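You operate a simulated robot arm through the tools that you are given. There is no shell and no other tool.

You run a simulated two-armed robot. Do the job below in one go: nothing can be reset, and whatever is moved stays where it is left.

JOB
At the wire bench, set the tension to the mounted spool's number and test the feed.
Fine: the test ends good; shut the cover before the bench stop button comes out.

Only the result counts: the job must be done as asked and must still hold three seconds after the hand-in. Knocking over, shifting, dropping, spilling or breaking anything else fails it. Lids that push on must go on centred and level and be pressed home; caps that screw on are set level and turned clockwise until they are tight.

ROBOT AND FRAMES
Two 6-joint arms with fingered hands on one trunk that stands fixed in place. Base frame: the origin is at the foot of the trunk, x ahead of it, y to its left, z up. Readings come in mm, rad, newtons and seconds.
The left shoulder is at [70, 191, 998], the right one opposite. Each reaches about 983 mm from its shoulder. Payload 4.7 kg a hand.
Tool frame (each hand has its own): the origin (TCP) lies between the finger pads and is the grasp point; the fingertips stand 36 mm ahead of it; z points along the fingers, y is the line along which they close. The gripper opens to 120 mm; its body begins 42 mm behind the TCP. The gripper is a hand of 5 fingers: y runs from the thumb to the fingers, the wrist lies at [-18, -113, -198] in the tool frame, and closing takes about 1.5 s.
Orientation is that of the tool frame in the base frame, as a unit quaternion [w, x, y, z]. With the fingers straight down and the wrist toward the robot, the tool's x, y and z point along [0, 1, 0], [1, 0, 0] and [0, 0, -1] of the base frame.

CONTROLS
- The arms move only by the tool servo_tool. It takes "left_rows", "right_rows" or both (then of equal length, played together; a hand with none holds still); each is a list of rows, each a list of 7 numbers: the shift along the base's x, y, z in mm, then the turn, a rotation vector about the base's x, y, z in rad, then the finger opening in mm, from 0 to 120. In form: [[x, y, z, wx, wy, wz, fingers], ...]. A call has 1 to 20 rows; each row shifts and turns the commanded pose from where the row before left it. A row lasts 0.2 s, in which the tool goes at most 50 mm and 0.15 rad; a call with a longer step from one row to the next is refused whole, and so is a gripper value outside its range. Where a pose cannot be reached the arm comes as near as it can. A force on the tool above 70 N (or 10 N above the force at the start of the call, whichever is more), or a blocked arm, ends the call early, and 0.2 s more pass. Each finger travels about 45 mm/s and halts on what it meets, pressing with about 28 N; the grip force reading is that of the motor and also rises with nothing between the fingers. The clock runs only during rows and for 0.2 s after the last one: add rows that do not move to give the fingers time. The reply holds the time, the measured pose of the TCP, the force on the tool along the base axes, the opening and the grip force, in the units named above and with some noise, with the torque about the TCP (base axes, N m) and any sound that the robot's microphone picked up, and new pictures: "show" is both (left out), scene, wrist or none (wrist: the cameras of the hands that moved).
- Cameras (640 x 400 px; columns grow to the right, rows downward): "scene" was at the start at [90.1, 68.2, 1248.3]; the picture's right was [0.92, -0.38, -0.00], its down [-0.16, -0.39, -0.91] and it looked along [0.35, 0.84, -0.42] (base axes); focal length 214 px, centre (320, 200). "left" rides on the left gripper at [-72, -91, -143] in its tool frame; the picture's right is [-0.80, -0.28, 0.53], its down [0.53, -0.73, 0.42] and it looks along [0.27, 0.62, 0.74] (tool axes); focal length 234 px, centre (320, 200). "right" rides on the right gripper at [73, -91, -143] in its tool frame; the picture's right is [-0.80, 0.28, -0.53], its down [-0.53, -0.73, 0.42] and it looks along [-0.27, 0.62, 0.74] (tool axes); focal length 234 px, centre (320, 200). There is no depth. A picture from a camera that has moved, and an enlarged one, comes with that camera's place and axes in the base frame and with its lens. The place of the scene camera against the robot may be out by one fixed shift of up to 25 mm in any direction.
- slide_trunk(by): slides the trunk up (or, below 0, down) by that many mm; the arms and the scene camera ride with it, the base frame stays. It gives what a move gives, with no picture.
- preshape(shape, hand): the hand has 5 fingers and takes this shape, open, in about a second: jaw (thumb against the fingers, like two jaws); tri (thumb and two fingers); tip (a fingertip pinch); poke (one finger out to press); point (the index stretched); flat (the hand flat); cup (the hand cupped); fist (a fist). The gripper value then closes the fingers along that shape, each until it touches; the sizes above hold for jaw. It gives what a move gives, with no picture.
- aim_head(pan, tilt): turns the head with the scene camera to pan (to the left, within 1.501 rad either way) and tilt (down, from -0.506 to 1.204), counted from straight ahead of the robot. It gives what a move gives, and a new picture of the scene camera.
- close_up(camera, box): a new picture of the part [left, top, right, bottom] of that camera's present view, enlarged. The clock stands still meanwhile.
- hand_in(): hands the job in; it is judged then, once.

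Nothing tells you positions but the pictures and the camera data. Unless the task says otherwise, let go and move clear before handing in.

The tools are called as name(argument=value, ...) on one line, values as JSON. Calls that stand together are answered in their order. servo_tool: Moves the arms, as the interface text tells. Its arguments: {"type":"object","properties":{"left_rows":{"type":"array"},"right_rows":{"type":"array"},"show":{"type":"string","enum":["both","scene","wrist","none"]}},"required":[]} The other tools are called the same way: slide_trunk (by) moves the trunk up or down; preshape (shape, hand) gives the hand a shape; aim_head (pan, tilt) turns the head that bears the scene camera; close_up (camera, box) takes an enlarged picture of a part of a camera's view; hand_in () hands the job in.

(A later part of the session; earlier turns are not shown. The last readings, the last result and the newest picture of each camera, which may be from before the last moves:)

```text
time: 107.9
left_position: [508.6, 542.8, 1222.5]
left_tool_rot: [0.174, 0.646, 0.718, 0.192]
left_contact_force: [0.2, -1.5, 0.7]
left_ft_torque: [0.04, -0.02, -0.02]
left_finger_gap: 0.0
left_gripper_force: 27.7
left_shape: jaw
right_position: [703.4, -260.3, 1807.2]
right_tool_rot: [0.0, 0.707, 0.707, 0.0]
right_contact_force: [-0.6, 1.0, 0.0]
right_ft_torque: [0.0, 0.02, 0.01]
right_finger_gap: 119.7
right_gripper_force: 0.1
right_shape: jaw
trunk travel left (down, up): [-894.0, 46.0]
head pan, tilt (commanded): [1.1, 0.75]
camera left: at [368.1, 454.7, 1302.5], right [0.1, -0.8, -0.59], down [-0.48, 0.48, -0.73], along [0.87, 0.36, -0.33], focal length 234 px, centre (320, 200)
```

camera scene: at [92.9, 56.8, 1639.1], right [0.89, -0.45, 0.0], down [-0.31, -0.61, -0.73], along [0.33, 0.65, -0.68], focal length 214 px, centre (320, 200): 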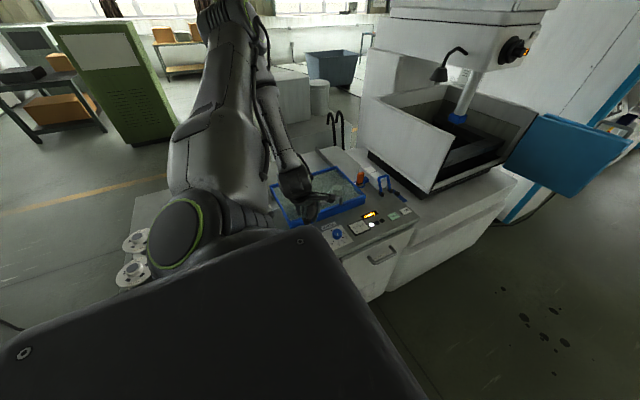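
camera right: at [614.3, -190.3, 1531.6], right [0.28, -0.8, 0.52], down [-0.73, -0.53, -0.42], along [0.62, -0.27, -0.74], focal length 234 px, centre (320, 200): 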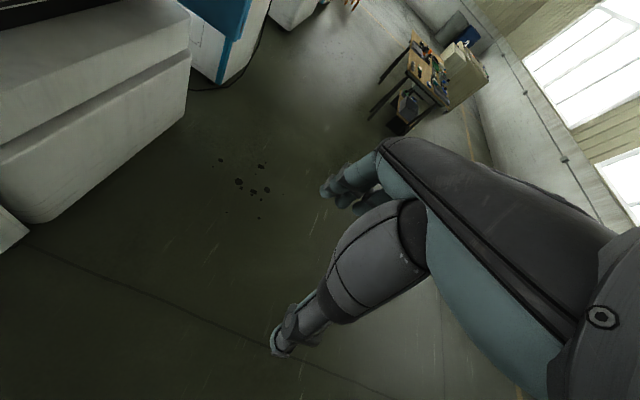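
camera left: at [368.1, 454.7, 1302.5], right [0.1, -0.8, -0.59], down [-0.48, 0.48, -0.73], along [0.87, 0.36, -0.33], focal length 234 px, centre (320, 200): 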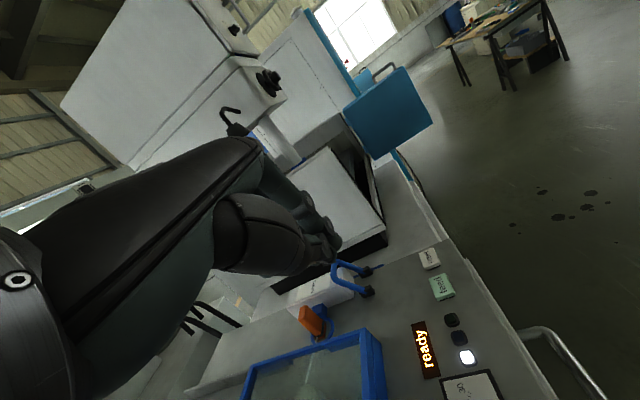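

servo_tool(left_rows=[[18, -4, -3, 0, 0, -0.05, 0], [18, -4, -3, 0, 0, -0.05, 0], [18, -4, -3, 0, 0, -0.05, 0], [18, -4, -3, 0, 0, -0.05, 0], [18, -4, -3, 0, 0, -0.05, 0], [18, -4, -3, 0, 0, -0.05, 0], [18, -4, -3, 0, 0, -0.05, 0], [18, -4, -3, 0, 0, -0.05, 0], [18, -4, -3, 0, 0, -0.05, 0], [0, 0, 0, 0, 0, 0, 0]], show="both")

```text
time: 110.1
left_position: [552.9, 467.9, 1252.2]
left_tool_rot: [0.21, 0.79, 0.556, 0.15]
left_contact_force: [0.3, -0.4, 0.2]
left_ft_torque: [-0.02, 0.05, 0.01]
left_finger_gap: 0.0
left_gripper_force: 28.2
left_shape: jaw
left hand out of reach, approached as far as the arm can: row 4, 5, 6, 7, 8, 9
right_position: [703.8, -261.3, 1807.2]
right_tool_rot: [-0.001, 0.706, 0.708, 0.0]
right_contact_force: [-0.3, 1.3, -0.4]
right_ft_torque: [0.0, -0.02, 0.01]
right_finger_gap: 119.9
right_gripper_force: 0.0
right_shape: jaw
trunk travel left (down, up): [-894.0, 46.0]
head pan, tilt (commanded): [1.1, 0.75]
camera scene: at [93.2, 56.8, 1639.0], right [0.89, -0.45, 0.0], down [-0.31, -0.61, -0.73], along [0.33, 0.65, -0.68], focal length 214 px, centre (320, 200)
camera left: at [388.2, 449.0, 1332.1], right [-0.25, -0.76, -0.6], down [-0.22, 0.65, -0.73], along [0.94, -0.05, -0.33], focal length 234 px, centre (320, 200)
```

scene: 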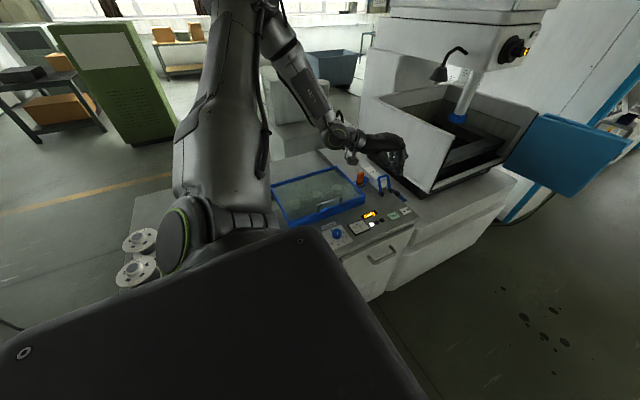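
left: 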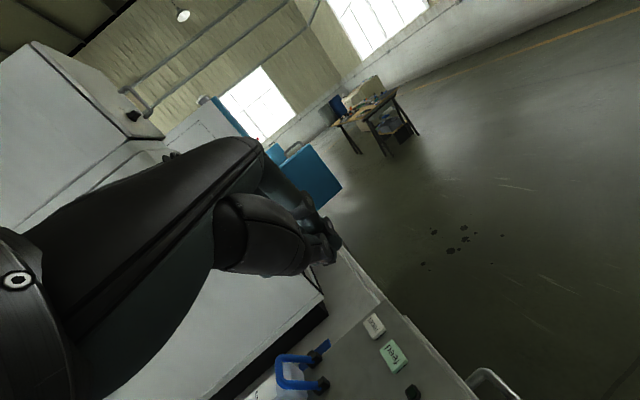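

Still limited there. Reach toward +x seems better when the wrist is higher relative to the shoulder, so I'll raise the hand and lower the trunk in stages.

servo_tool(left_rows=[[0, 5, 20, 0, 0, 0, 0], [0, 5, 20, 0, 0, 0, 0], [0, 5, 20, 0, 0, 0, 0], [0, 5, 20, 0, 0, 0, 0], [0, 0, 0, 0, 0, 0, 0]], show="none")

slide_trunk(by=-150)

```text
time: 111.3
left_position: [568.5, 481.5, 1327.6]
left_tool_rot: [0.212, 0.79, 0.556, 0.149]
left_contact_force: [-0.1, -0.1, -0.5]
left_ft_torque: [-0.03, -0.02, 0.02]
left_finger_gap: 0.0
left_gripper_force: 28.7
left_shape: jaw
left hand out of reach, approached as far as the arm can: row 3, 4
right_position: [702.8, -261.8, 1807.6]
right_tool_rot: [0.0, 0.707, 0.707, 0.0]
right_contact_force: [-0.4, 0.1, -0.1]
right_ft_torque: [0.01, -0.05, -0.02]
right_finger_gap: 119.9
right_gripper_force: 0.0
right_shape: jaw
trunk travel left (down, up): [-894.0, 46.0]
head pan, tilt (commanded): [1.1, 0.75]
```

```text
time: 113.0
left_position: [570.4, 481.4, 1177.1]
left_tool_rot: [0.211, 0.79, 0.556, 0.147]
left_contact_force: [0.0, 0.4, 0.0]
left_ft_torque: [-0.03, -0.01, -0.03]
left_finger_gap: 0.1
left_gripper_force: 27.9
left_shape: jaw
right_position: [704.1, -263.3, 1657.3]
right_tool_rot: [-0.001, 0.707, 0.707, 0.0]
right_contact_force: [-1.0, -0.5, -0.3]
right_ft_torque: [0.03, -0.01, -0.01]
right_finger_gap: 120.0
right_gripper_force: 0.0
right_shape: jaw
trunk travel left (down, up): [-744.0, 196.0]
head pan, tilt (commanded): [1.1, 0.75]
```

servo_tool(left_rows=[[10, 3, 10, 0, 0, 0, 0], [10, 3, 10, 0, 0, 0, 0], [10, 3, 10, 0, 0, 0, 0], [10, 3, 10, 0, 0, 0, 0], [10, 3, 10, 0, 0, 0, 0], [10, 3, 10, 0, 0, 0, 0], [0, 0, 0, 0, 0, 0, 0]], show="both")

```text
time: 114.6
left_position: [581.8, 497.4, 1197.7]
left_tool_rot: [0.17, 0.806, 0.557, 0.104]
left_contact_force: [0.8, 0.6, 0.0]
left_ft_torque: [-0.02, 0.04, 0.0]
left_finger_gap: 0.0
left_gripper_force: 27.6
left_shape: jaw
left hand out of reach, approached as far as the arm can: row 1, 2, 3, 4, 5, 6
right_position: [703.0, -262.0, 1658.3]
right_tool_rot: [-0.001, 0.707, 0.707, 0.0]
right_contact_force: [-0.3, 0.1, 0.3]
right_ft_torque: [-0.04, 0.0, -0.01]
right_finger_gap: 119.7
right_gripper_force: 0.0
right_shape: jaw
trunk travel left (down, up): [-744.0, 196.0]
head pan, tilt (commanded): [1.1, 0.75]
camera scene: at [92.6, 57.1, 1489.0], right [0.89, -0.45, 0.0], down [-0.31, -0.61, -0.73], along [0.33, 0.65, -0.68], focal length 214 px, centre (320, 200)
camera left: at [426.3, 482.4, 1297.8], right [-0.34, -0.74, -0.58], down [-0.29, 0.67, -0.69], along [0.89, -0.07, -0.44], focal length 234 px, centre (320, 200)
```

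scene: 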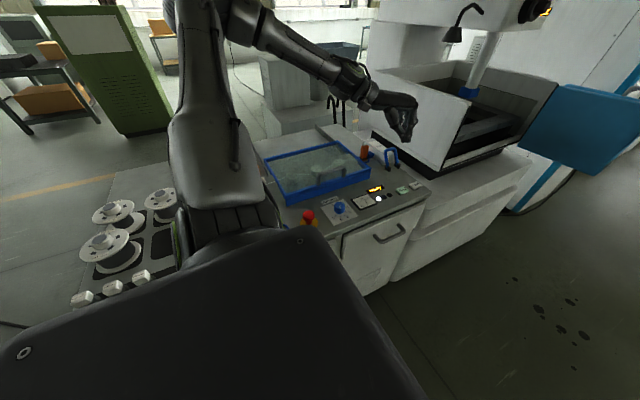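
left: 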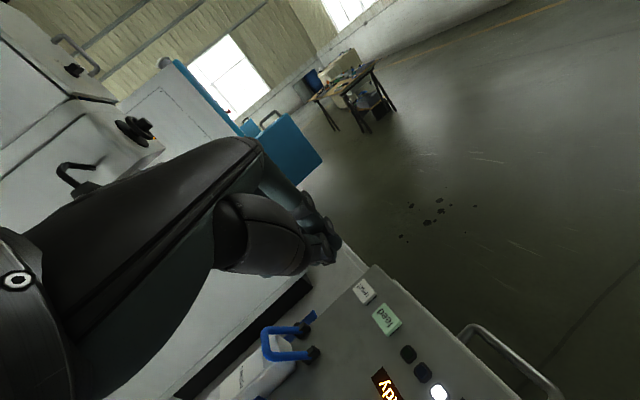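

The forearm and hand are nearly in line here, which is the awkward pose. A vertical hand with a lower trunk (forearm more level) should work. I'll straighten the hand to vertical and rise.

servo_tool(left_rows=[[-5, 5, 15, 0.054, 0.122, 0, 0], [-5, 5, 15, 0.054, 0.122, 0, 0], [-5, 5, 15, 0.054, 0.122, 0, 0], [0, 0, 15, 0, 0, 0, 0], [0, 0, 15, 0, 0, 0, 0], [0, 0, 0, 0, 0, 0, 0]], show="both")

```text
time: 116.0
left_position: [602.9, 514.6, 1312.3]
left_tool_rot: [0.042, 0.818, 0.571, 0.046]
left_contact_force: [-0.9, 0.5, 0.6]
left_ft_torque: [0.01, -0.04, 0.0]
left_finger_gap: 0.0
left_gripper_force: 28.2
left_shape: jaw
right_position: [704.9, -261.4, 1657.1]
right_tool_rot: [0.0, 0.707, 0.707, -0.001]
right_contact_force: [0.5, 0.4, -0.4]
right_ft_torque: [-0.01, -0.02, -0.02]
right_finger_gap: 119.7
right_gripper_force: 0.0
right_shape: jaw
trunk travel left (down, up): [-744.0, 196.0]
head pan, tilt (commanded): [1.1, 0.75]
camera scene: at [93.0, 57.0, 1489.0], right [0.89, -0.45, 0.0], down [-0.31, -0.61, -0.73], along [0.33, 0.65, -0.68], focal length 214 px, centre (320, 200)
camera left: at [476.9, 479.9, 1441.7], right [-0.47, -0.67, -0.58], down [-0.45, 0.74, -0.5], along [0.76, 0.02, -0.65], focal length 234 px, centre (320, 200)
```

scene: 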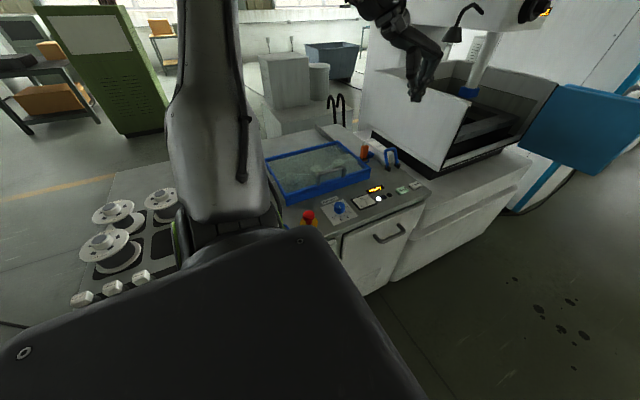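
left: 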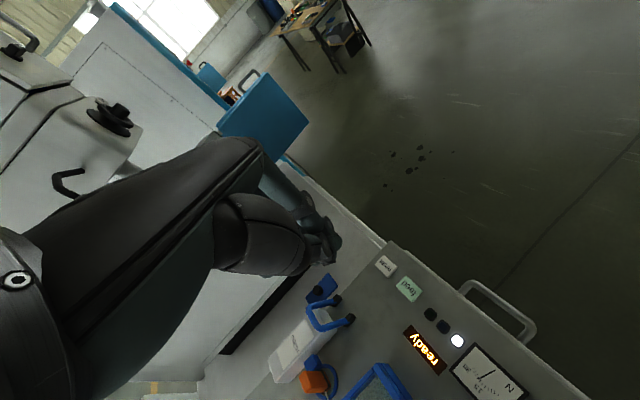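

No complaints now. I'll lower the trunk by 170 mm and then move over the feed button.

slide_trunk(by=-170)

servo_tool(left_rows=[[12, -1, 0, 0.007, 0.06, 0, 0], [12, -1, 0, 0.007, 0.06, 0, 0], [12, -1, 0, 0, 0, 0, 0], [12, -1, 0, 0, 0, 0, 0], [12, -1, 0, 0, 0, 0, 0], [12, -1, 0, 0, 0, 0, 0], [0, 0, 0, 0, 0, 0, 0]], show="both")

```text
time: 118.0
left_position: [602.8, 515.2, 1140.9]
left_tool_rot: [0.043, 0.818, 0.572, 0.047]
left_contact_force: [0.3, -0.1, 0.2]
left_ft_torque: [-0.01, 0.0, 0.01]
left_finger_gap: 0.2
left_gripper_force: 27.8
left_shape: jaw
right_position: [703.9, -263.4, 1486.6]
right_tool_rot: [-0.001, 0.708, 0.707, 0.001]
right_contact_force: [-0.4, -0.4, -0.1]
right_ft_torque: [0.02, -0.02, 0.02]
right_finger_gap: 120.0
right_gripper_force: 0.0
right_shape: jaw
trunk travel left (down, up): [-574.0, 366.0]
head pan, tilt (commanded): [1.1, 0.75]
```

```text
time: 119.5
left_position: [617.0, 532.6, 1133.5]
left_tool_rot: [0.002, 0.82, 0.573, 0.001]
left_contact_force: [0.6, 0.5, -0.1]
left_ft_torque: [-0.01, -0.04, -0.01]
left_finger_gap: 0.2
left_gripper_force: 27.9
left_shape: jaw
left hand out of reach, approached as far as the arm can: row 2, 3, 4, 5, 6
right_position: [703.2, -262.1, 1486.6]
right_tool_rot: [-0.001, 0.707, 0.707, 0.0]
right_contact_force: [0.7, 0.4, 0.2]
right_ft_torque: [0.01, 0.0, -0.01]
right_finger_gap: 119.5
right_gripper_force: 0.1
right_shape: jaw
trunk travel left (down, up): [-574.0, 366.0]
head pan, tilt (commanded): [1.1, 0.75]
camera scene: at [92.8, 56.4, 1319.0], right [0.89, -0.45, 0.0], down [-0.31, -0.61, -0.73], along [0.33, 0.65, -0.68], focal length 214 px, centre (320, 200)
camera left: at [506.2, 496.0, 1277.2], right [-0.54, -0.66, -0.53], down [-0.5, 0.75, -0.43], along [0.68, 0.03, -0.73], focal length 234 px, centre (320, 200)
```

scene: 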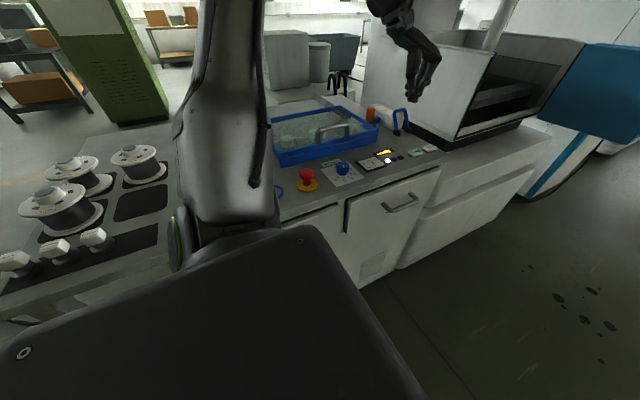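
left: 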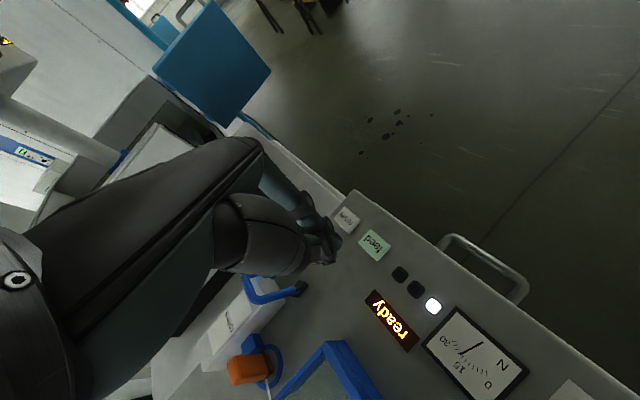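

The limit is still there at this height. I'll continue with the wrist higher relative to the shoulder: raise the hand, then lower the trunk.

servo_tool(left_rows=[[0, 0, 25, 0, 0, 0, 0], [0, 0, 25, 0, 0, 0, 0], [0, 0, 25, 0, 0, 0, 0], [0, 0, 25, 0, 0, 0, 0], [0, 0, 25, 0, 0, 0, 0], [0, 0, 25, 0, 0, 0, 0], [0, 0, 0, 0, 0, 0, 0]], show="none")

servo_tool(left_rows=[[15, -5, 0, 0, 0, 0, 0], [15, -5, 0, 0, 0, 0, 0], [15, -5, 0, 0, 0, 0, 0], [15, -5, 0, 0, 0, 0, 0], [0, 0, 0, 0, 0, 0, 0]], show="scene")

```text
time: 121.2
left_position: [582.0, 547.3, 1270.5]
left_tool_rot: [0.003, 0.82, 0.573, 0.001]
left_contact_force: [0.3, 0.6, -0.6]
left_ft_torque: [0.02, -0.01, -0.02]
left_finger_gap: 0.0
left_gripper_force: 28.7
left_shape: jaw
left hand out of reach, approached as far as the arm can: row 1, 2, 3, 4, 5, 6
right_position: [705.4, -262.2, 1485.9]
right_tool_rot: [-0.001, 0.707, 0.707, -0.001]
right_contact_force: [0.6, 0.6, 0.3]
right_ft_torque: [-0.03, 0.0, -0.03]
right_finger_gap: 119.8
right_gripper_force: 0.1
right_shape: jaw
trunk travel left (down, up): [-574.0, 366.0]
head pan, tilt (commanded): [1.1, 0.75]
```

```text
time: 122.3
left_position: [586.2, 546.2, 1259.9]
left_tool_rot: [0.004, 0.82, 0.573, 0.001]
left_contact_force: [-0.2, 0.0, 0.6]
left_ft_torque: [0.03, 0.0, 0.0]
left_finger_gap: 0.3
left_gripper_force: 28.0
left_shape: jaw
left hand out of reach, approached as far as the arm can: row 1, 2, 3, 4
right_position: [704.1, -263.0, 1485.7]
right_tool_rot: [-0.002, 0.708, 0.706, 0.0]
right_contact_force: [-0.3, -0.4, 0.8]
right_ft_torque: [-0.01, -0.01, 0.0]
right_finger_gap: 119.8
right_gripper_force: 0.1
right_shape: jaw
trunk travel left (down, up): [-574.0, 366.0]
head pan, tilt (commanded): [1.1, 0.75]
camera scene: at [92.7, 56.6, 1319.0], right [0.89, -0.45, 0.0], down [-0.31, -0.61, -0.73], along [0.33, 0.65, -0.68], focal length 214 px, centre (320, 200)
```

scene: 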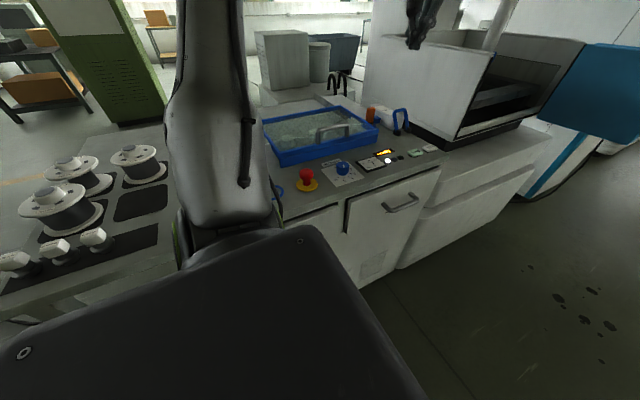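

The reachable boundary shifts with hand yaw: the more negative the yaw, the further right it can go. I'll turn the yaw to about −60° and try again.

servo_tool(left_rows=[[0, 0, 0, 0, 0, -0.14, 0], [0, 0, 0, 0, 0, -0.14, 0], [0, 0, 0, 0, 0, -0.14, 0], [0, 0, 0, 0, 0, -0.14, 0], [0, 0, 0, 0, 0, -0.14, 0], [0, 0, 0, 0, 0, 0, 0]], show="none")

servo_tool(left_rows=[[15, -5, -10, 0, 0, 0, 0], [15, -5, -10, 0, 0, 0, 0], [15, -5, -10, 0, 0, 0, 0], [15, -5, -10, 0, 0, 0, 0], [0, 0, 0, 0, 0, 0, 0]], show="both")

```text
time: 123.8
left_position: [548.3, 554.3, 1244.3]
left_tool_rot: [0.005, 0.967, 0.256, 0.001]
left_contact_force: [-1.6, 0.3, 0.1]
left_ft_torque: [0.04, -0.01, 0.01]
left_finger_gap: 0.0
left_gripper_force: 27.6
left_shape: jaw
left hand out of reach, approached as far as the arm can: row 1, 2, 3, 4, 5
right_position: [704.5, -261.9, 1488.0]
right_tool_rot: [0.0, 0.707, 0.707, 0.0]
right_contact_force: [-0.4, 0.3, -0.8]
right_ft_torque: [-0.03, 0.03, -0.01]
right_finger_gap: 119.8
right_gripper_force: 0.0
right_shape: jaw
trunk travel left (down, up): [-574.0, 366.0]
head pan, tilt (commanded): [1.1, 0.75]
```

```text
time: 125.0
left_position: [564.8, 543.6, 1189.6]
left_tool_rot: [0.003, 0.966, 0.257, 0.001]
left_contact_force: [-0.4, 0.7, 0.1]
left_ft_torque: [0.02, -0.01, 0.0]
left_finger_gap: 0.0
left_gripper_force: 28.1
left_shape: jaw
left hand out of reach, approached as far as the arm can: row 1, 2, 3, 4
right_position: [704.5, -262.5, 1487.4]
right_tool_rot: [-0.001, 0.708, 0.707, 0.0]
right_contact_force: [-0.2, -0.7, -0.2]
right_ft_torque: [0.01, -0.05, 0.03]
right_finger_gap: 119.8
right_gripper_force: 0.1
right_shape: jaw
trunk travel left (down, up): [-574.0, 366.0]
head pan, tilt (commanded): [1.1, 0.75]
camera scene: at [92.5, 56.6, 1319.0], right [0.89, -0.45, 0.0], down [-0.31, -0.61, -0.73], along [0.33, 0.65, -0.68], focal length 214 px, centre (320, 200)
camera left: at [457.1, 588.0, 1334.1], right [-0.83, -0.16, -0.53], down [0.1, 0.9, -0.43], along [0.54, -0.41, -0.73], focal length 234 px, centre (320, 200)
```

scene: 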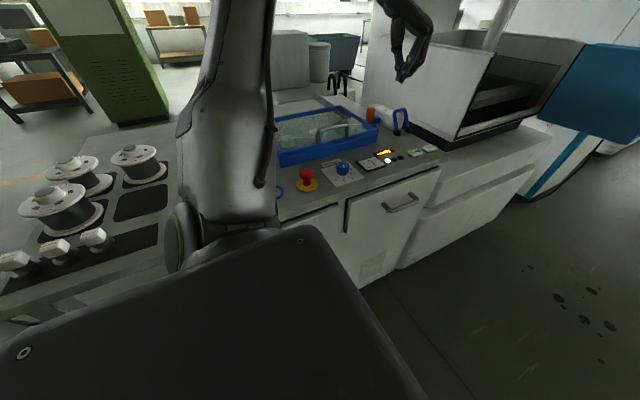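
left: 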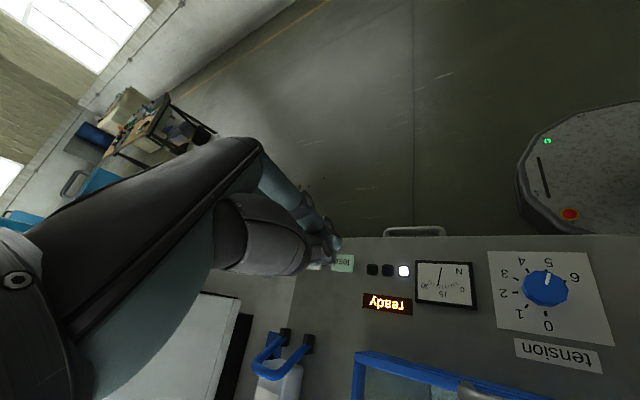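

I'll return to yaw ≈−20° near the best spot found, then test tilting sideways.

servo_tool(left_rows=[[5, 0, -12, 0, 0, 0.14, 0], [5, 0, -12, 0, 0, 0.14, 0], [5, 0, -12, 0, 0, 0.14, 0], [5, 0, -12, 0, 0, 0.14, 0], [5, -2, -5, 0, 0, 0.14, 0], [5, -2, 0, 0, 0, 0, 0], [5, -2, 0, 0, 0, 0, 0], [5, -2, 0, 0, 0, 0, 0], [0, 0, 0, 0, 0, 0, 0]], show="none")

servo_tool(left_rows=[[5, 0, 0, -0.13, 0, 0, 0], [5, 0, 0, -0.13, 0, 0, 0], [5, 0, 0, -0.13, 0, 0, 0], [5, 0, 0, -0.13, 0, 0, 0], [0, 0, 0, 0, 0, 0, 0]], show="scene")

```text
time: 127.0
left_position: [603.9, 534.5, 1137.6]
left_tool_rot: [0.003, 0.819, 0.573, 0.001]
left_contact_force: [-0.5, -0.9, 1.4]
left_ft_torque: [0.02, 0.01, 0.0]
left_finger_gap: 0.0
left_gripper_force: 27.8
left_shape: jaw
right_position: [704.1, -261.7, 1487.6]
right_tool_rot: [0.0, 0.707, 0.707, -0.001]
right_contact_force: [0.0, 0.3, 1.1]
right_ft_torque: [-0.02, 0.01, -0.01]
right_finger_gap: 119.9
right_gripper_force: 0.0
right_shape: jaw
trunk travel left (down, up): [-574.0, 366.0]
head pan, tilt (commanded): [1.1, 0.75]
```

```text
time: 128.2
left_position: [625.1, 533.6, 1138.2]
left_tool_rot: [0.215, 0.792, 0.553, -0.146]
left_contact_force: [-0.5, -0.4, -0.2]
left_ft_torque: [0.01, -0.02, 0.01]
left_finger_gap: 0.0
left_gripper_force: 28.3
left_shape: jaw
right_position: [703.2, -262.8, 1486.3]
right_tool_rot: [0.0, 0.707, 0.707, -0.001]
right_contact_force: [0.0, -0.3, -0.4]
right_ft_torque: [0.03, 0.0, -0.04]
right_finger_gap: 119.6
right_gripper_force: 0.1
right_shape: jaw
trunk travel left (down, up): [-574.0, 366.0]
head pan, tilt (commanded): [1.1, 0.75]
camera scene: at [92.1, 56.2, 1319.1], right [0.89, -0.45, 0.0], down [-0.31, -0.61, -0.73], along [0.33, 0.65, -0.68], focal length 214 px, centre (320, 200)
```

scene: 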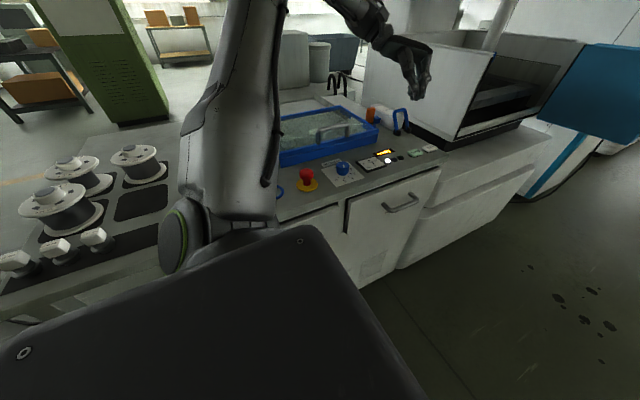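

Tilting sideways helps: no complaint at x=625. I'll keep going toward the feed button.

servo_tool(left_rows=[[10, -1, 0, 0, 0, 0, 0], [10, -1, 0, 0, 0, 0, 0], [10, -2, 0, 0, 0, 0, 0], [10, -2, 0, 0, 0, 0, 0], [10, -2, 0, 0, 0, 0, 0], [7, -2, 0, 0, 0, 0, 0], [0, 0, 0, 0, 0, 0, 0]], show="both")

```text
time: 129.8
left_position: [644.8, 533.5, 1137.8]
left_tool_rot: [0.214, 0.791, 0.554, -0.146]
left_contact_force: [0.2, -0.4, 0.0]
left_ft_torque: [-0.02, 0.04, -0.01]
left_finger_gap: 0.2
left_gripper_force: 28.3
left_shape: jaw
left hand out of reach, approached as far as the arm can: row 3, 4, 5, 6
right_position: [703.8, -262.0, 1487.7]
right_tool_rot: [0.0, 0.708, 0.707, 0.0]
right_contact_force: [-0.2, 0.2, -0.6]
right_ft_torque: [0.03, 0.02, 0.0]
right_finger_gap: 119.7
right_gripper_force: 0.1
right_shape: jaw
trunk travel left (down, up): [-574.0, 366.0]
head pan, tilt (commanded): [1.1, 0.75]
camera scene: at [92.9, 56.6, 1319.0], right [0.89, -0.45, 0.0], down [-0.31, -0.61, -0.73], along [0.33, 0.65, -0.68], focal length 214 px, centre (320, 200)
camera left: at [534.2, 572.1, 1280.9], right [-0.54, -0.83, -0.13], down [-0.5, 0.44, -0.75], along [0.68, -0.33, -0.65], focal length 234 px, centre (320, 200)
```

scene: 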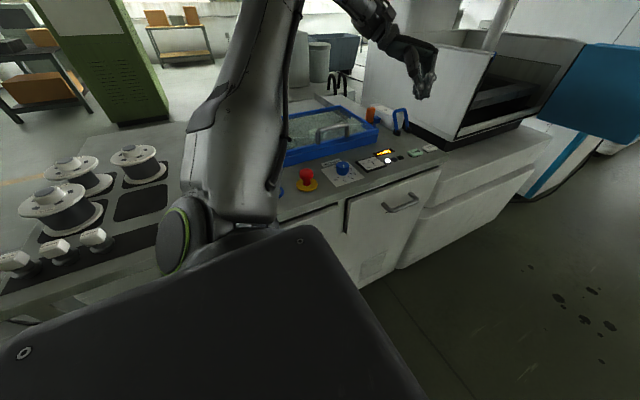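
left: 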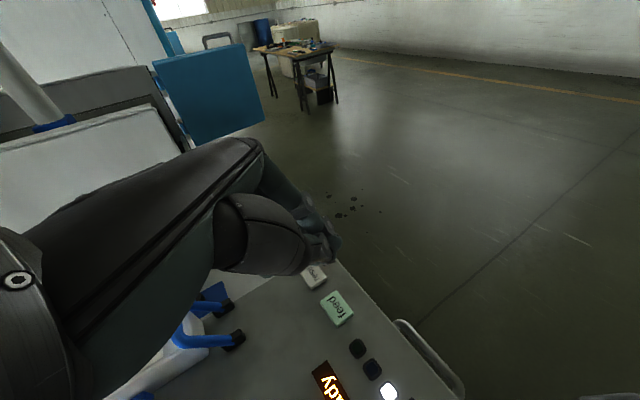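

More sideways tilt should bring it the rest of the way.

servo_tool(left_rows=[[5, 0, 0, -0.13, 0, 0, 0], [5, 0, 0, -0.13, 0, 0, 0], [8, 0, 0, 0, 0, 0, 0], [8, 0, 0, 0, 0, 0, 0], [8, 0, 0, 0, 0, 0, 0], [5, 0, 0, 0, 0, 0, 0], [0, 0, 0, 0, 0, 0, 0]], show="both")

```text
time: 131.3
left_position: [646.3, 534.8, 1136.8]
left_tool_rot: [0.314, 0.757, 0.53, -0.217]
left_contact_force: [0.9, -0.5, -0.6]
left_ft_torque: [0.02, 0.04, 0.05]
left_finger_gap: 0.1
left_gripper_force: 27.8
left_shape: jaw
left hand out of reach, approached as far as the arm can: row 2, 3, 4, 5, 6
right_position: [704.8, -261.5, 1486.3]
right_tool_rot: [-0.001, 0.707, 0.707, 0.0]
right_contact_force: [1.1, 0.0, -0.1]
right_ft_torque: [-0.04, -0.01, -0.02]
right_finger_gap: 119.8
right_gripper_force: 0.1
right_shape: jaw
trunk travel left (down, up): [-574.0, 366.0]
head pan, tilt (commanded): [1.1, 0.75]
camera scene: at [92.9, 56.8, 1319.0], right [0.89, -0.45, 0.0], down [-0.31, -0.61, -0.73], along [0.33, 0.65, -0.68], focal length 214 px, centre (320, 200)
camera left: at [537.0, 608.8, 1266.4], right [-0.54, -0.84, 0.09], down [-0.5, 0.23, -0.83], along [0.68, -0.49, -0.55], focal length 234 px, centre (320, 200)
```

scene: 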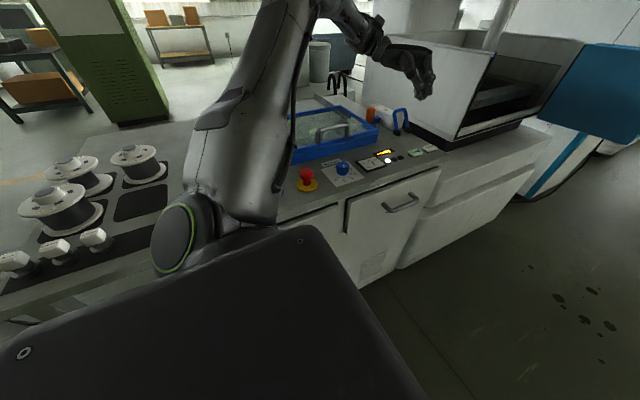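
left: 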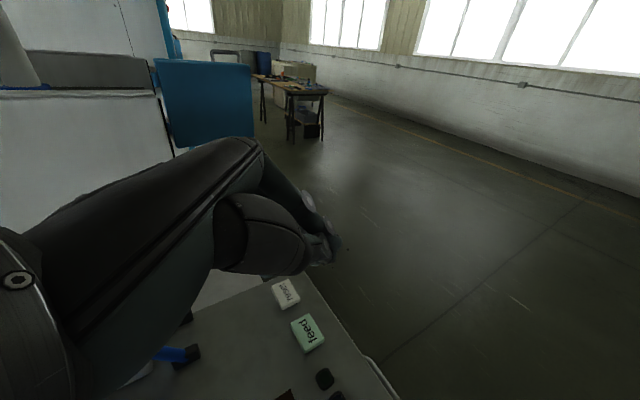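

The button spans x≈656–698, y≈491–523, so I need about 20 mm more. I'll see if lowering the hand frees more reach.

servo_tool(left_rows=[[6, 0, -12, 0, 0, 0, 0], [6, 0, -12, 0, 0, 0, 0], [6, 0, -12, 0, 0, 0, 0], [6, 0, -12, 0, 0, 0, 0], [6, 0, -12, 0, 0, 0, 0], [6, 0, -12, 0, 0, 0, 0], [0, 0, 0, 0, 0, 0, 0]], show="wrist")

```text
time: 132.9
left_position: [638.2, 537.8, 1072.2]
left_tool_rot: [0.315, 0.757, 0.53, -0.216]
left_contact_force: [-0.6, -0.6, -0.3]
left_ft_torque: [0.02, 0.01, -0.02]
left_finger_gap: 0.0
left_gripper_force: 27.9
left_shape: jaw
left hand out of reach, approached as far as the arm can: row 1, 2, 3, 4, 5, 6
right_position: [703.4, -262.4, 1487.0]
right_tool_rot: [-0.001, 0.708, 0.707, 0.0]
right_contact_force: [-0.4, 0.7, 0.7]
right_ft_torque: [0.06, -0.01, 0.0]
right_finger_gap: 120.0
right_gripper_force: 0.1
right_shape: jaw
trunk travel left (down, up): [-574.0, 366.0]
head pan, tilt (commanded): [1.1, 0.75]
camera left: at [528.2, 612.4, 1200.9], right [-0.54, -0.84, 0.09], down [-0.5, 0.23, -0.83], along [0.68, -0.49, -0.55], focal length 234 px, centre (320, 200)
```

left: 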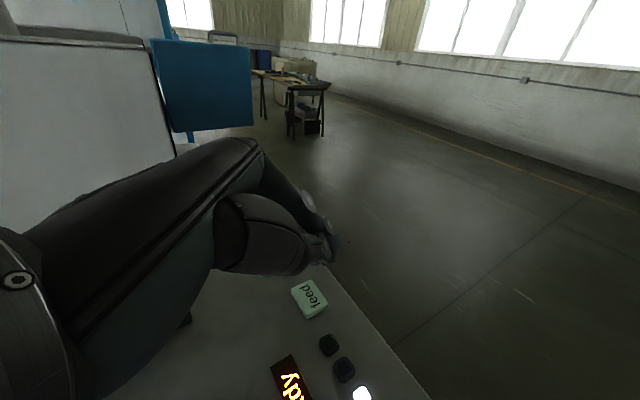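

servo_tool(left_rows=[[4, 0, 10, 0, -0.12, 0, 0], [4, 0, 10, 0, -0.12, 0, 0], [4, 0, 10, 0, -0.12, 0, 0], [6, -3, 10, 0, 0, 0, 0], [6, -3, 10, 0, 0, 0, 0], [6, -3, 10, 0, 0, 0, 0], [0, 0, 0, 0, 0, 0, 0]], show="wrist")

```text
time: 134.6
left_position: [668.4, 529.8, 1131.6]
left_tool_rot: [0.404, 0.784, 0.465, -0.078]
left_contact_force: [0.3, -0.2, 0.6]
left_ft_torque: [-0.03, 0.02, 0.01]
left_finger_gap: 0.2
left_gripper_force: 28.2
left_shape: jaw
right_position: [705.2, -261.9, 1487.3]
right_tool_rot: [0.0, 0.707, 0.707, 0.0]
right_contact_force: [0.6, 0.0, -0.1]
right_ft_torque: [0.01, 0.01, 0.0]
right_finger_gap: 119.7
right_gripper_force: 0.2
right_shape: jaw
trunk travel left (down, up): [-574.0, 366.0]
head pan, tilt (commanded): [1.1, 0.75]
camera left: at [521.1, 604.2, 1212.7], right [-0.53, -0.84, -0.1], down [-0.18, 0.23, -0.96], along [0.83, -0.49, -0.27], focal length 234 px, centre (320, 200)
```

left: 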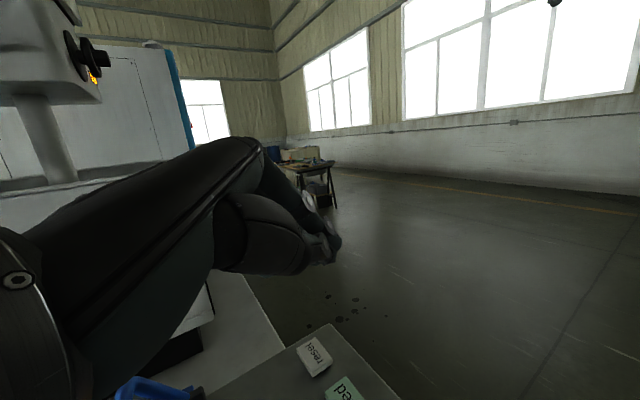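

With roll plus forward tilt, the fingertips are right above the feed button, but the wrist would come low near the cover handle. A "poke" finger should give more clearance, so I'll try that shape and look at it.

preshape(shape="poke", hand="left")

close_up(camera="left", box=[140, 100, 440, 340])

close_up(camera="scene", box=[330, 0, 490, 120])

```text
time: 135.4
left_position: [668.6, 528.8, 1130.7]
left_tool_rot: [0.404, 0.784, 0.465, -0.079]
left_contact_force: [0.2, -0.7, -0.2]
left_ft_torque: [0.01, -0.03, -0.03]
left_finger_gap: 0.0
left_gripper_force: 0.1
left_shape: poke
right_position: [703.5, -262.8, 1486.9]
right_tool_rot: [0.0, 0.708, 0.706, -0.001]
right_contact_force: [0.0, -0.3, -0.2]
right_ft_torque: [-0.02, -0.01, -0.02]
right_finger_gap: 120.0
right_gripper_force: 0.0
right_shape: jaw
trunk travel left (down, up): [-574.0, 366.0]
head pan, tilt (commanded): [1.1, 0.75]
```

```text
1.67 times, centred on (290, 220) of left
camera zoom: at [521.3, 604.1, 1212.6], right [-0.53, -0.84, -0.1], down [-0.18, 0.23, -0.96], along [0.83, -0.49, -0.27], focal length 390 px, centre (370, 167)
```

zoom: 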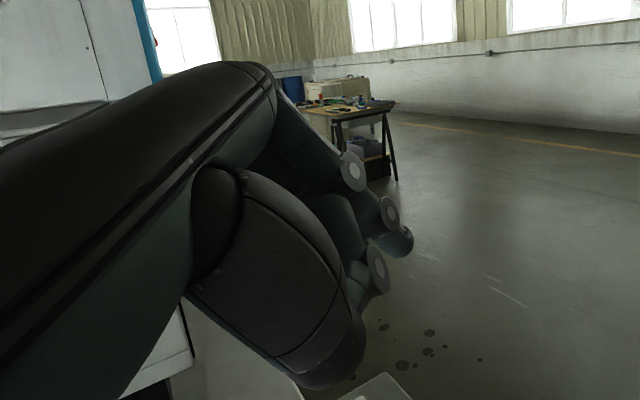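

```text
3.33 times, centred on (410, 60) of scene
camera zoom: at [92.8, 56.6, 1319.0], right [0.89, -0.45, 0.0], down [-0.31, -0.61, -0.73], along [0.33, 0.65, -0.68], focal length 715 px, centre (20, 667)
```

zoom: 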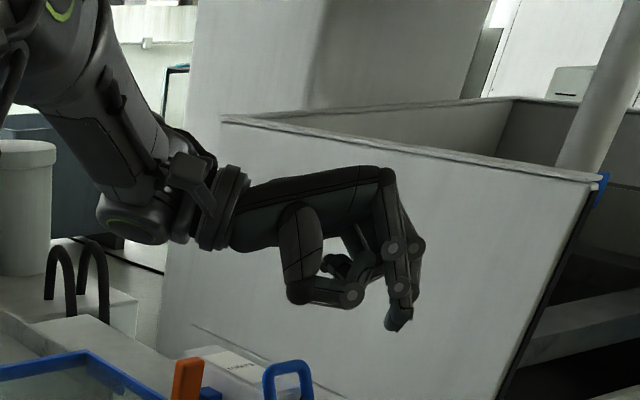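

The poke finger points down nicely, but the wrist is still low. I'll reduce the sideways roll a little, keeping the forward tilt, and see if the reach holds.

servo_tool(left_rows=[[0, -4, 0, 0.13, 0, 0, 0], [0, -4, 0, 0.13, 0, 0, 0], [0, 0, 0, 0, 0, 0, 0]], show="both")

```text
time: 136.2
left_position: [667.9, 520.9, 1131.3]
left_tool_rot: [0.298, 0.829, 0.472, -0.016]
left_contact_force: [-0.5, 0.0, -0.4]
left_ft_torque: [0.03, 0.0, -0.01]
left_finger_gap: 0.1
left_gripper_force: 0.1
left_shape: poke
right_position: [705.2, -260.9, 1485.6]
right_tool_rot: [-0.001, 0.706, 0.708, -0.001]
right_contact_force: [0.4, -0.2, -0.3]
right_ft_torque: [-0.04, 0.03, -0.02]
right_finger_gap: 119.8
right_gripper_force: 0.1
right_shape: jaw
trunk travel left (down, up): [-574.0, 366.0]
head pan, tilt (commanded): [1.1, 0.75]
camera scene: at [93.3, 57.3, 1318.9], right [0.89, -0.45, 0.0], down [-0.31, -0.61, -0.73], along [0.33, 0.65, -0.68], focal length 214 px, centre (320, 200)
camera left: at [521.1, 572.4, 1229.3], right [-0.53, -0.78, -0.32], down [-0.18, 0.47, -0.86], along [0.83, -0.41, -0.39], focal length 234 px, centre (320, 200)
```

scene: 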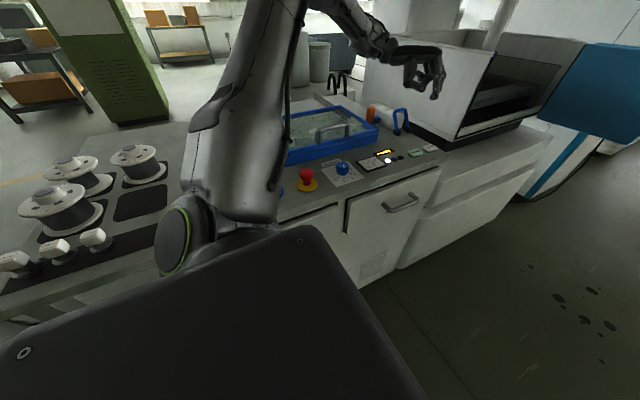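
left: 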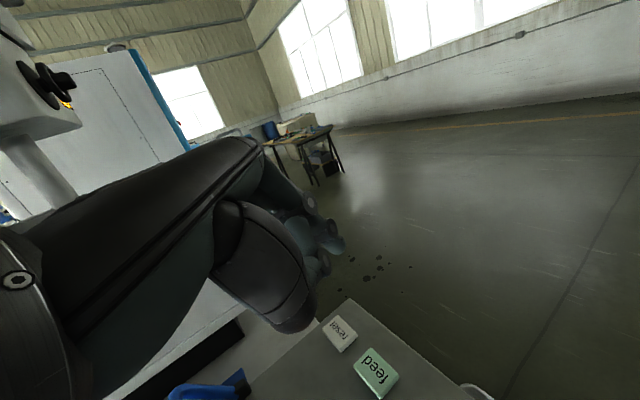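

servo_tool(left_rows=[[0, -4, 0, 0.13, 0, 0, 0], [0, -4, 0, 0.13, 0, 0, 0], [0, 0, 0, 0, 0, 0, 0]], show="none")

```text
time: 137.1
left_position: [664.6, 512.9, 1131.9]
left_tool_rot: [0.19, 0.861, 0.47, 0.045]
left_contact_force: [0.0, -0.2, 0.7]
left_ft_torque: [0.01, 0.02, -0.03]
left_finger_gap: 0.2
left_gripper_force: 0.0
left_shape: poke
left hand out of reach, approached as far as the arm can: row 2
right_position: [704.4, -260.5, 1486.6]
right_tool_rot: [-0.001, 0.707, 0.707, -0.001]
right_contact_force: [0.7, -0.4, 0.0]
right_ft_torque: [0.02, 0.02, -0.01]
right_finger_gap: 120.0
right_gripper_force: 0.0
right_shape: jaw
trunk travel left (down, up): [-574.0, 366.0]
head pan, tilt (commanded): [1.1, 0.75]
```

Good: the finger is nearly vertical (about 22° tilt), the fingertip is above the feed button, and the wrist is high enough to clear the cover. I'll lower with the trunk.

slide_trunk(by=-110)

close_up(camera="left", box=[200, 120, 480, 400])

close_up(camera="scene", box=[300, 20, 480, 180])

```text
time: 138.5
left_position: [663.6, 512.7, 1021.5]
left_tool_rot: [0.189, 0.861, 0.47, 0.045]
left_contact_force: [-0.1, 0.2, 0.4]
left_ft_torque: [0.02, 0.01, -0.04]
left_finger_gap: 0.0
left_gripper_force: 0.1
left_shape: poke
right_position: [705.3, -262.1, 1376.6]
right_tool_rot: [0.0, 0.707, 0.707, 0.0]
right_contact_force: [-0.4, 0.4, 0.1]
right_ft_torque: [-0.02, 0.01, -0.01]
right_finger_gap: 119.9
right_gripper_force: 0.0
right_shape: jaw
trunk travel left (down, up): [-464.0, 476.0]
head pan, tilt (commanded): [1.1, 0.75]
```

```text
1.43 times, centred on (340, 260) of left
camera zoom: at [516.8, 537.8, 1129.2], right [-0.53, -0.68, -0.51], down [-0.18, 0.68, -0.72], along [0.83, -0.29, -0.48], focal length 334 px, centre (291, 114)
```

zoom: 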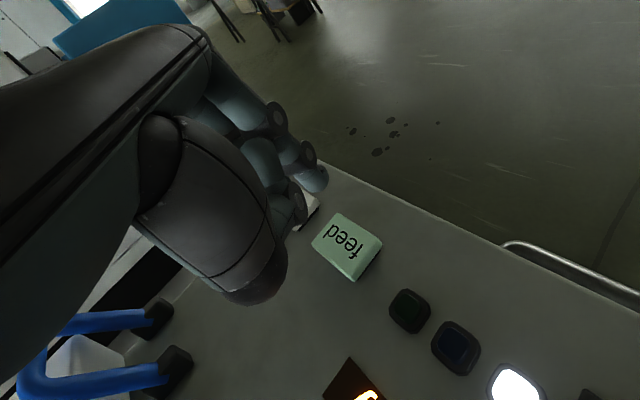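

```text
2.50 times, centred on (390, 100) of scene
camera zoom: at [92.5, 56.6, 1209.1], right [0.89, -0.45, 0.0], down [-0.31, -0.61, -0.73], along [0.33, 0.65, -0.68], focal length 536 px, centre (145, 450)
```

zoom: 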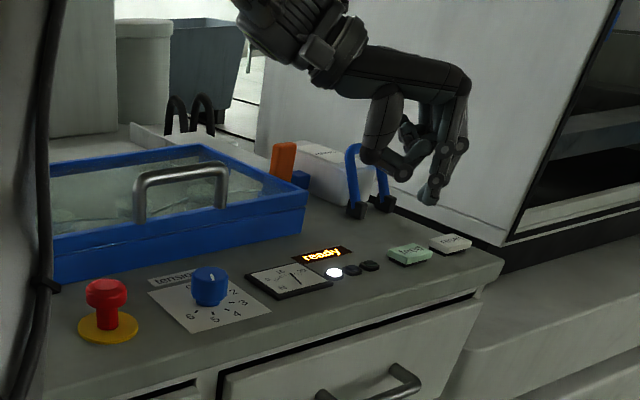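

Triangulating, the index fingertip is at about (667, 497, 998) and the feed button centre at (678, 505, 932). I'll nudge to centre it.

servo_tool(left_rows=[[4, 4, 0, 0, 0, 0, 0], [4, 4, 0, 0, 0, 0, 0], [0, 0, 0, 0, 0, 0, 0]], show="none")

```text
time: 139.3
left_position: [667.0, 521.0, 1021.0]
left_tool_rot: [0.19, 0.861, 0.47, 0.044]
left_contact_force: [-1.2, -0.7, 0.5]
left_ft_torque: [-0.01, 0.01, 0.01]
left_finger_gap: 0.0
left_gripper_force: 0.0
left_shape: poke
left hand out of reach, approached as far as the arm can: row 2
right_position: [704.2, -262.4, 1377.5]
right_tool_rot: [-0.001, 0.707, 0.707, 0.0]
right_contact_force: [0.1, -0.2, -0.6]
right_ft_torque: [-0.01, 0.01, 0.02]
right_finger_gap: 119.8
right_gripper_force: 0.0
right_shape: jaw
trunk travel left (down, up): [-464.0, 476.0]
head pan, tilt (commanded): [1.1, 0.75]
```

slide_trunk(by=-52)

close_up(camera="left", box=[200, 120, 480, 400])

close_up(camera="scene", box=[330, 20, 490, 160])

```text
time: 140.2
left_position: [666.7, 521.0, 969.7]
left_tool_rot: [0.19, 0.86, 0.471, 0.047]
left_contact_force: [-0.5, -0.3, 0.7]
left_ft_torque: [-0.01, 0.01, -0.01]
left_finger_gap: 0.1
left_gripper_force: 0.1
left_shape: poke
right_position: [704.4, -262.8, 1325.1]
right_tool_rot: [0.0, 0.706, 0.708, -0.001]
right_contact_force: [-0.1, 0.5, 0.2]
right_ft_torque: [0.01, -0.02, 0.0]
right_finger_gap: 119.8
right_gripper_force: 0.1
right_shape: jaw
trunk travel left (down, up): [-412.0, 528.0]
head pan, tilt (commanded): [1.1, 0.75]
```

```text
1.43 times, centred on (340, 260) of left
camera zoom: at [519.1, 546.5, 1076.9], right [-0.53, -0.68, -0.51], down [-0.18, 0.68, -0.72], along [0.83, -0.29, -0.48], focal length 334 px, centre (291, 114)
```

zoom: 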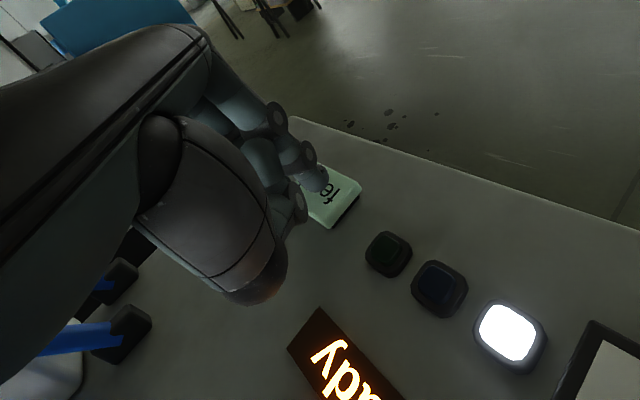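

```text
2.86 times, centred on (410, 90) of scene
camera zoom: at [92.4, 56.6, 1157.1], right [0.89, -0.45, 0.0], down [-0.31, -0.61, -0.73], along [0.33, 0.65, -0.68], focal length 613 px, centre (63, 514)
```

zoom: 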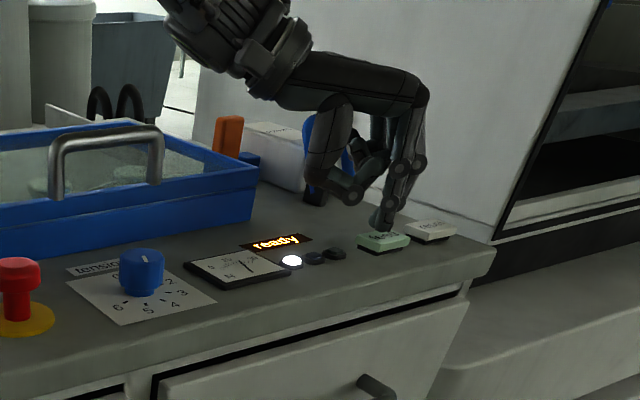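

The fingertip is just above the feed button. I'll press down in small steps.

servo_tool(left_rows=[[0, 0, -4, 0, 0, 0, 0], [0, 0, -4, 0, 0, 0, 0], [0, 0, -3, 0, 0, 0, 0], [0, 0, -3, 0, 0, 0, 0]], show="scene")

close_up(camera="scene", box=[350, 40, 470, 140])

```text
time: 141.2
left_position: [666.5, 520.4, 961.8]
left_tool_rot: [0.192, 0.859, 0.471, 0.052]
left_contact_force: [10.7, 9.9, 41.1]
left_ft_torque: [0.32, -0.88, 0.12]
left_finger_gap: 0.3
left_gripper_force: 0.1
left_shape: poke
right_position: [701.0, -263.6, 1327.2]
right_tool_rot: [0.001, 0.707, 0.707, 0.002]
right_contact_force: [1.5, -0.8, -0.4]
right_ft_torque: [-0.02, 0.01, 0.0]
right_finger_gap: 119.6
right_gripper_force: 0.1
right_shape: jaw
trunk travel left (down, up): [-412.0, 528.0]
head pan, tilt (commanded): [1.1, 0.75]
heard: click
camera scene: at [89.9, 54.7, 1158.0], right [0.89, -0.45, 0.0], down [-0.31, -0.61, -0.73], along [0.33, 0.65, -0.68], focal length 214 px, centre (320, 200)
```

scene: 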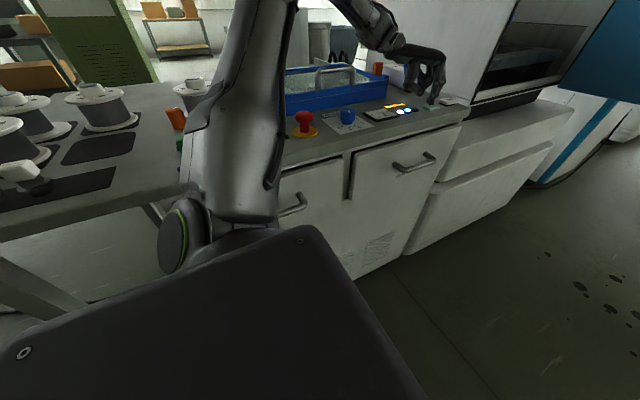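

```text
4.00 times, centred on (410, 90) of scene
camera zoom: at [89.9, 54.7, 1158.0], right [0.89, -0.45, 0.0], down [-0.31, -0.61, -0.73], along [0.33, 0.65, -0.68], focal length 858 px, centre (-40, 640)
```

zoom: 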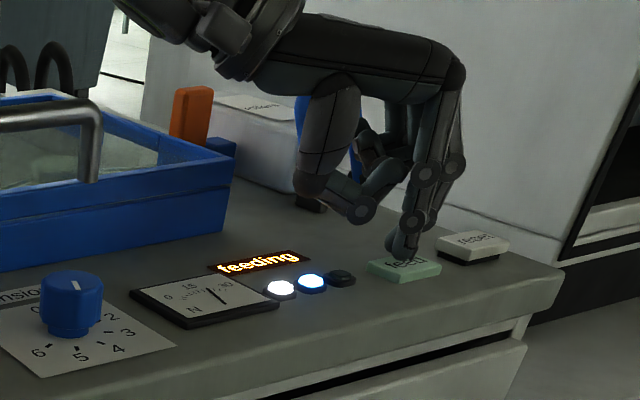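

A click was heard, and the display shows "feeding" with the blue lamp lit. I'll release the button and wait.

servo_tool(left_rows=[[0, 0, 5, 0, 0, 0, 0], [0, 0, 5, 0, 0, 0, 0], [0, 0, 6, 0, 0, 0, 0], [0, 0, 6, 0, 0, 0, 0], [0, 0, 0, 0, 0, 0, 0], [0, 0, 0, 0, 0, 0, 0]], show="scene")

close_up(camera="scene", box=[350, 40, 470, 140])

```text
time: 142.6
left_position: [666.2, 520.3, 977.8]
left_tool_rot: [0.19, 0.86, 0.471, 0.045]
left_contact_force: [0.2, -0.4, 0.2]
left_ft_torque: [-0.02, 0.01, -0.03]
left_finger_gap: 0.0
left_gripper_force: 0.0
left_shape: poke
right_position: [703.7, -261.7, 1326.0]
right_tool_rot: [0.0, 0.707, 0.707, -0.001]
right_contact_force: [0.7, -0.7, 0.0]
right_ft_torque: [-0.02, 0.0, 0.0]
right_finger_gap: 120.0
right_gripper_force: 0.1
right_shape: jaw
trunk travel left (down, up): [-412.0, 528.0]
head pan, tilt (commanded): [1.1, 0.75]
camera scene: at [92.6, 56.5, 1157.0], right [0.89, -0.45, 0.0], down [-0.31, -0.61, -0.73], along [0.33, 0.65, -0.68], focal length 214 px, centre (320, 200)
```

scene: 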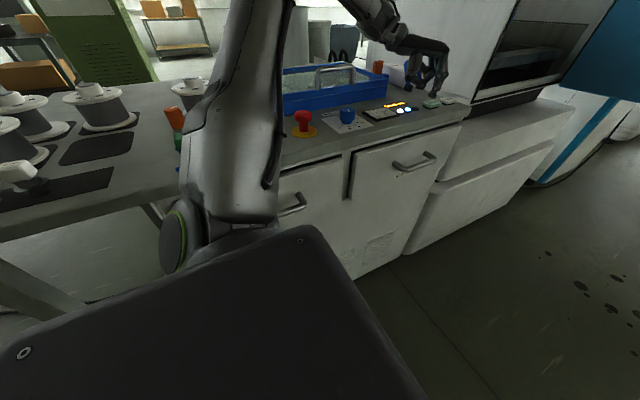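

```text
4.00 times, centred on (410, 90) of scene
camera zoom: at [92.6, 56.5, 1157.0], right [0.89, -0.45, 0.0], down [-0.31, -0.61, -0.73], along [0.33, 0.65, -0.68], focal length 858 px, centre (-40, 640)
```

zoom: 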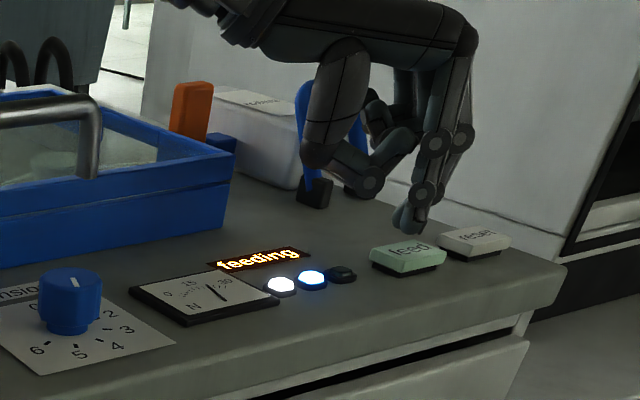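

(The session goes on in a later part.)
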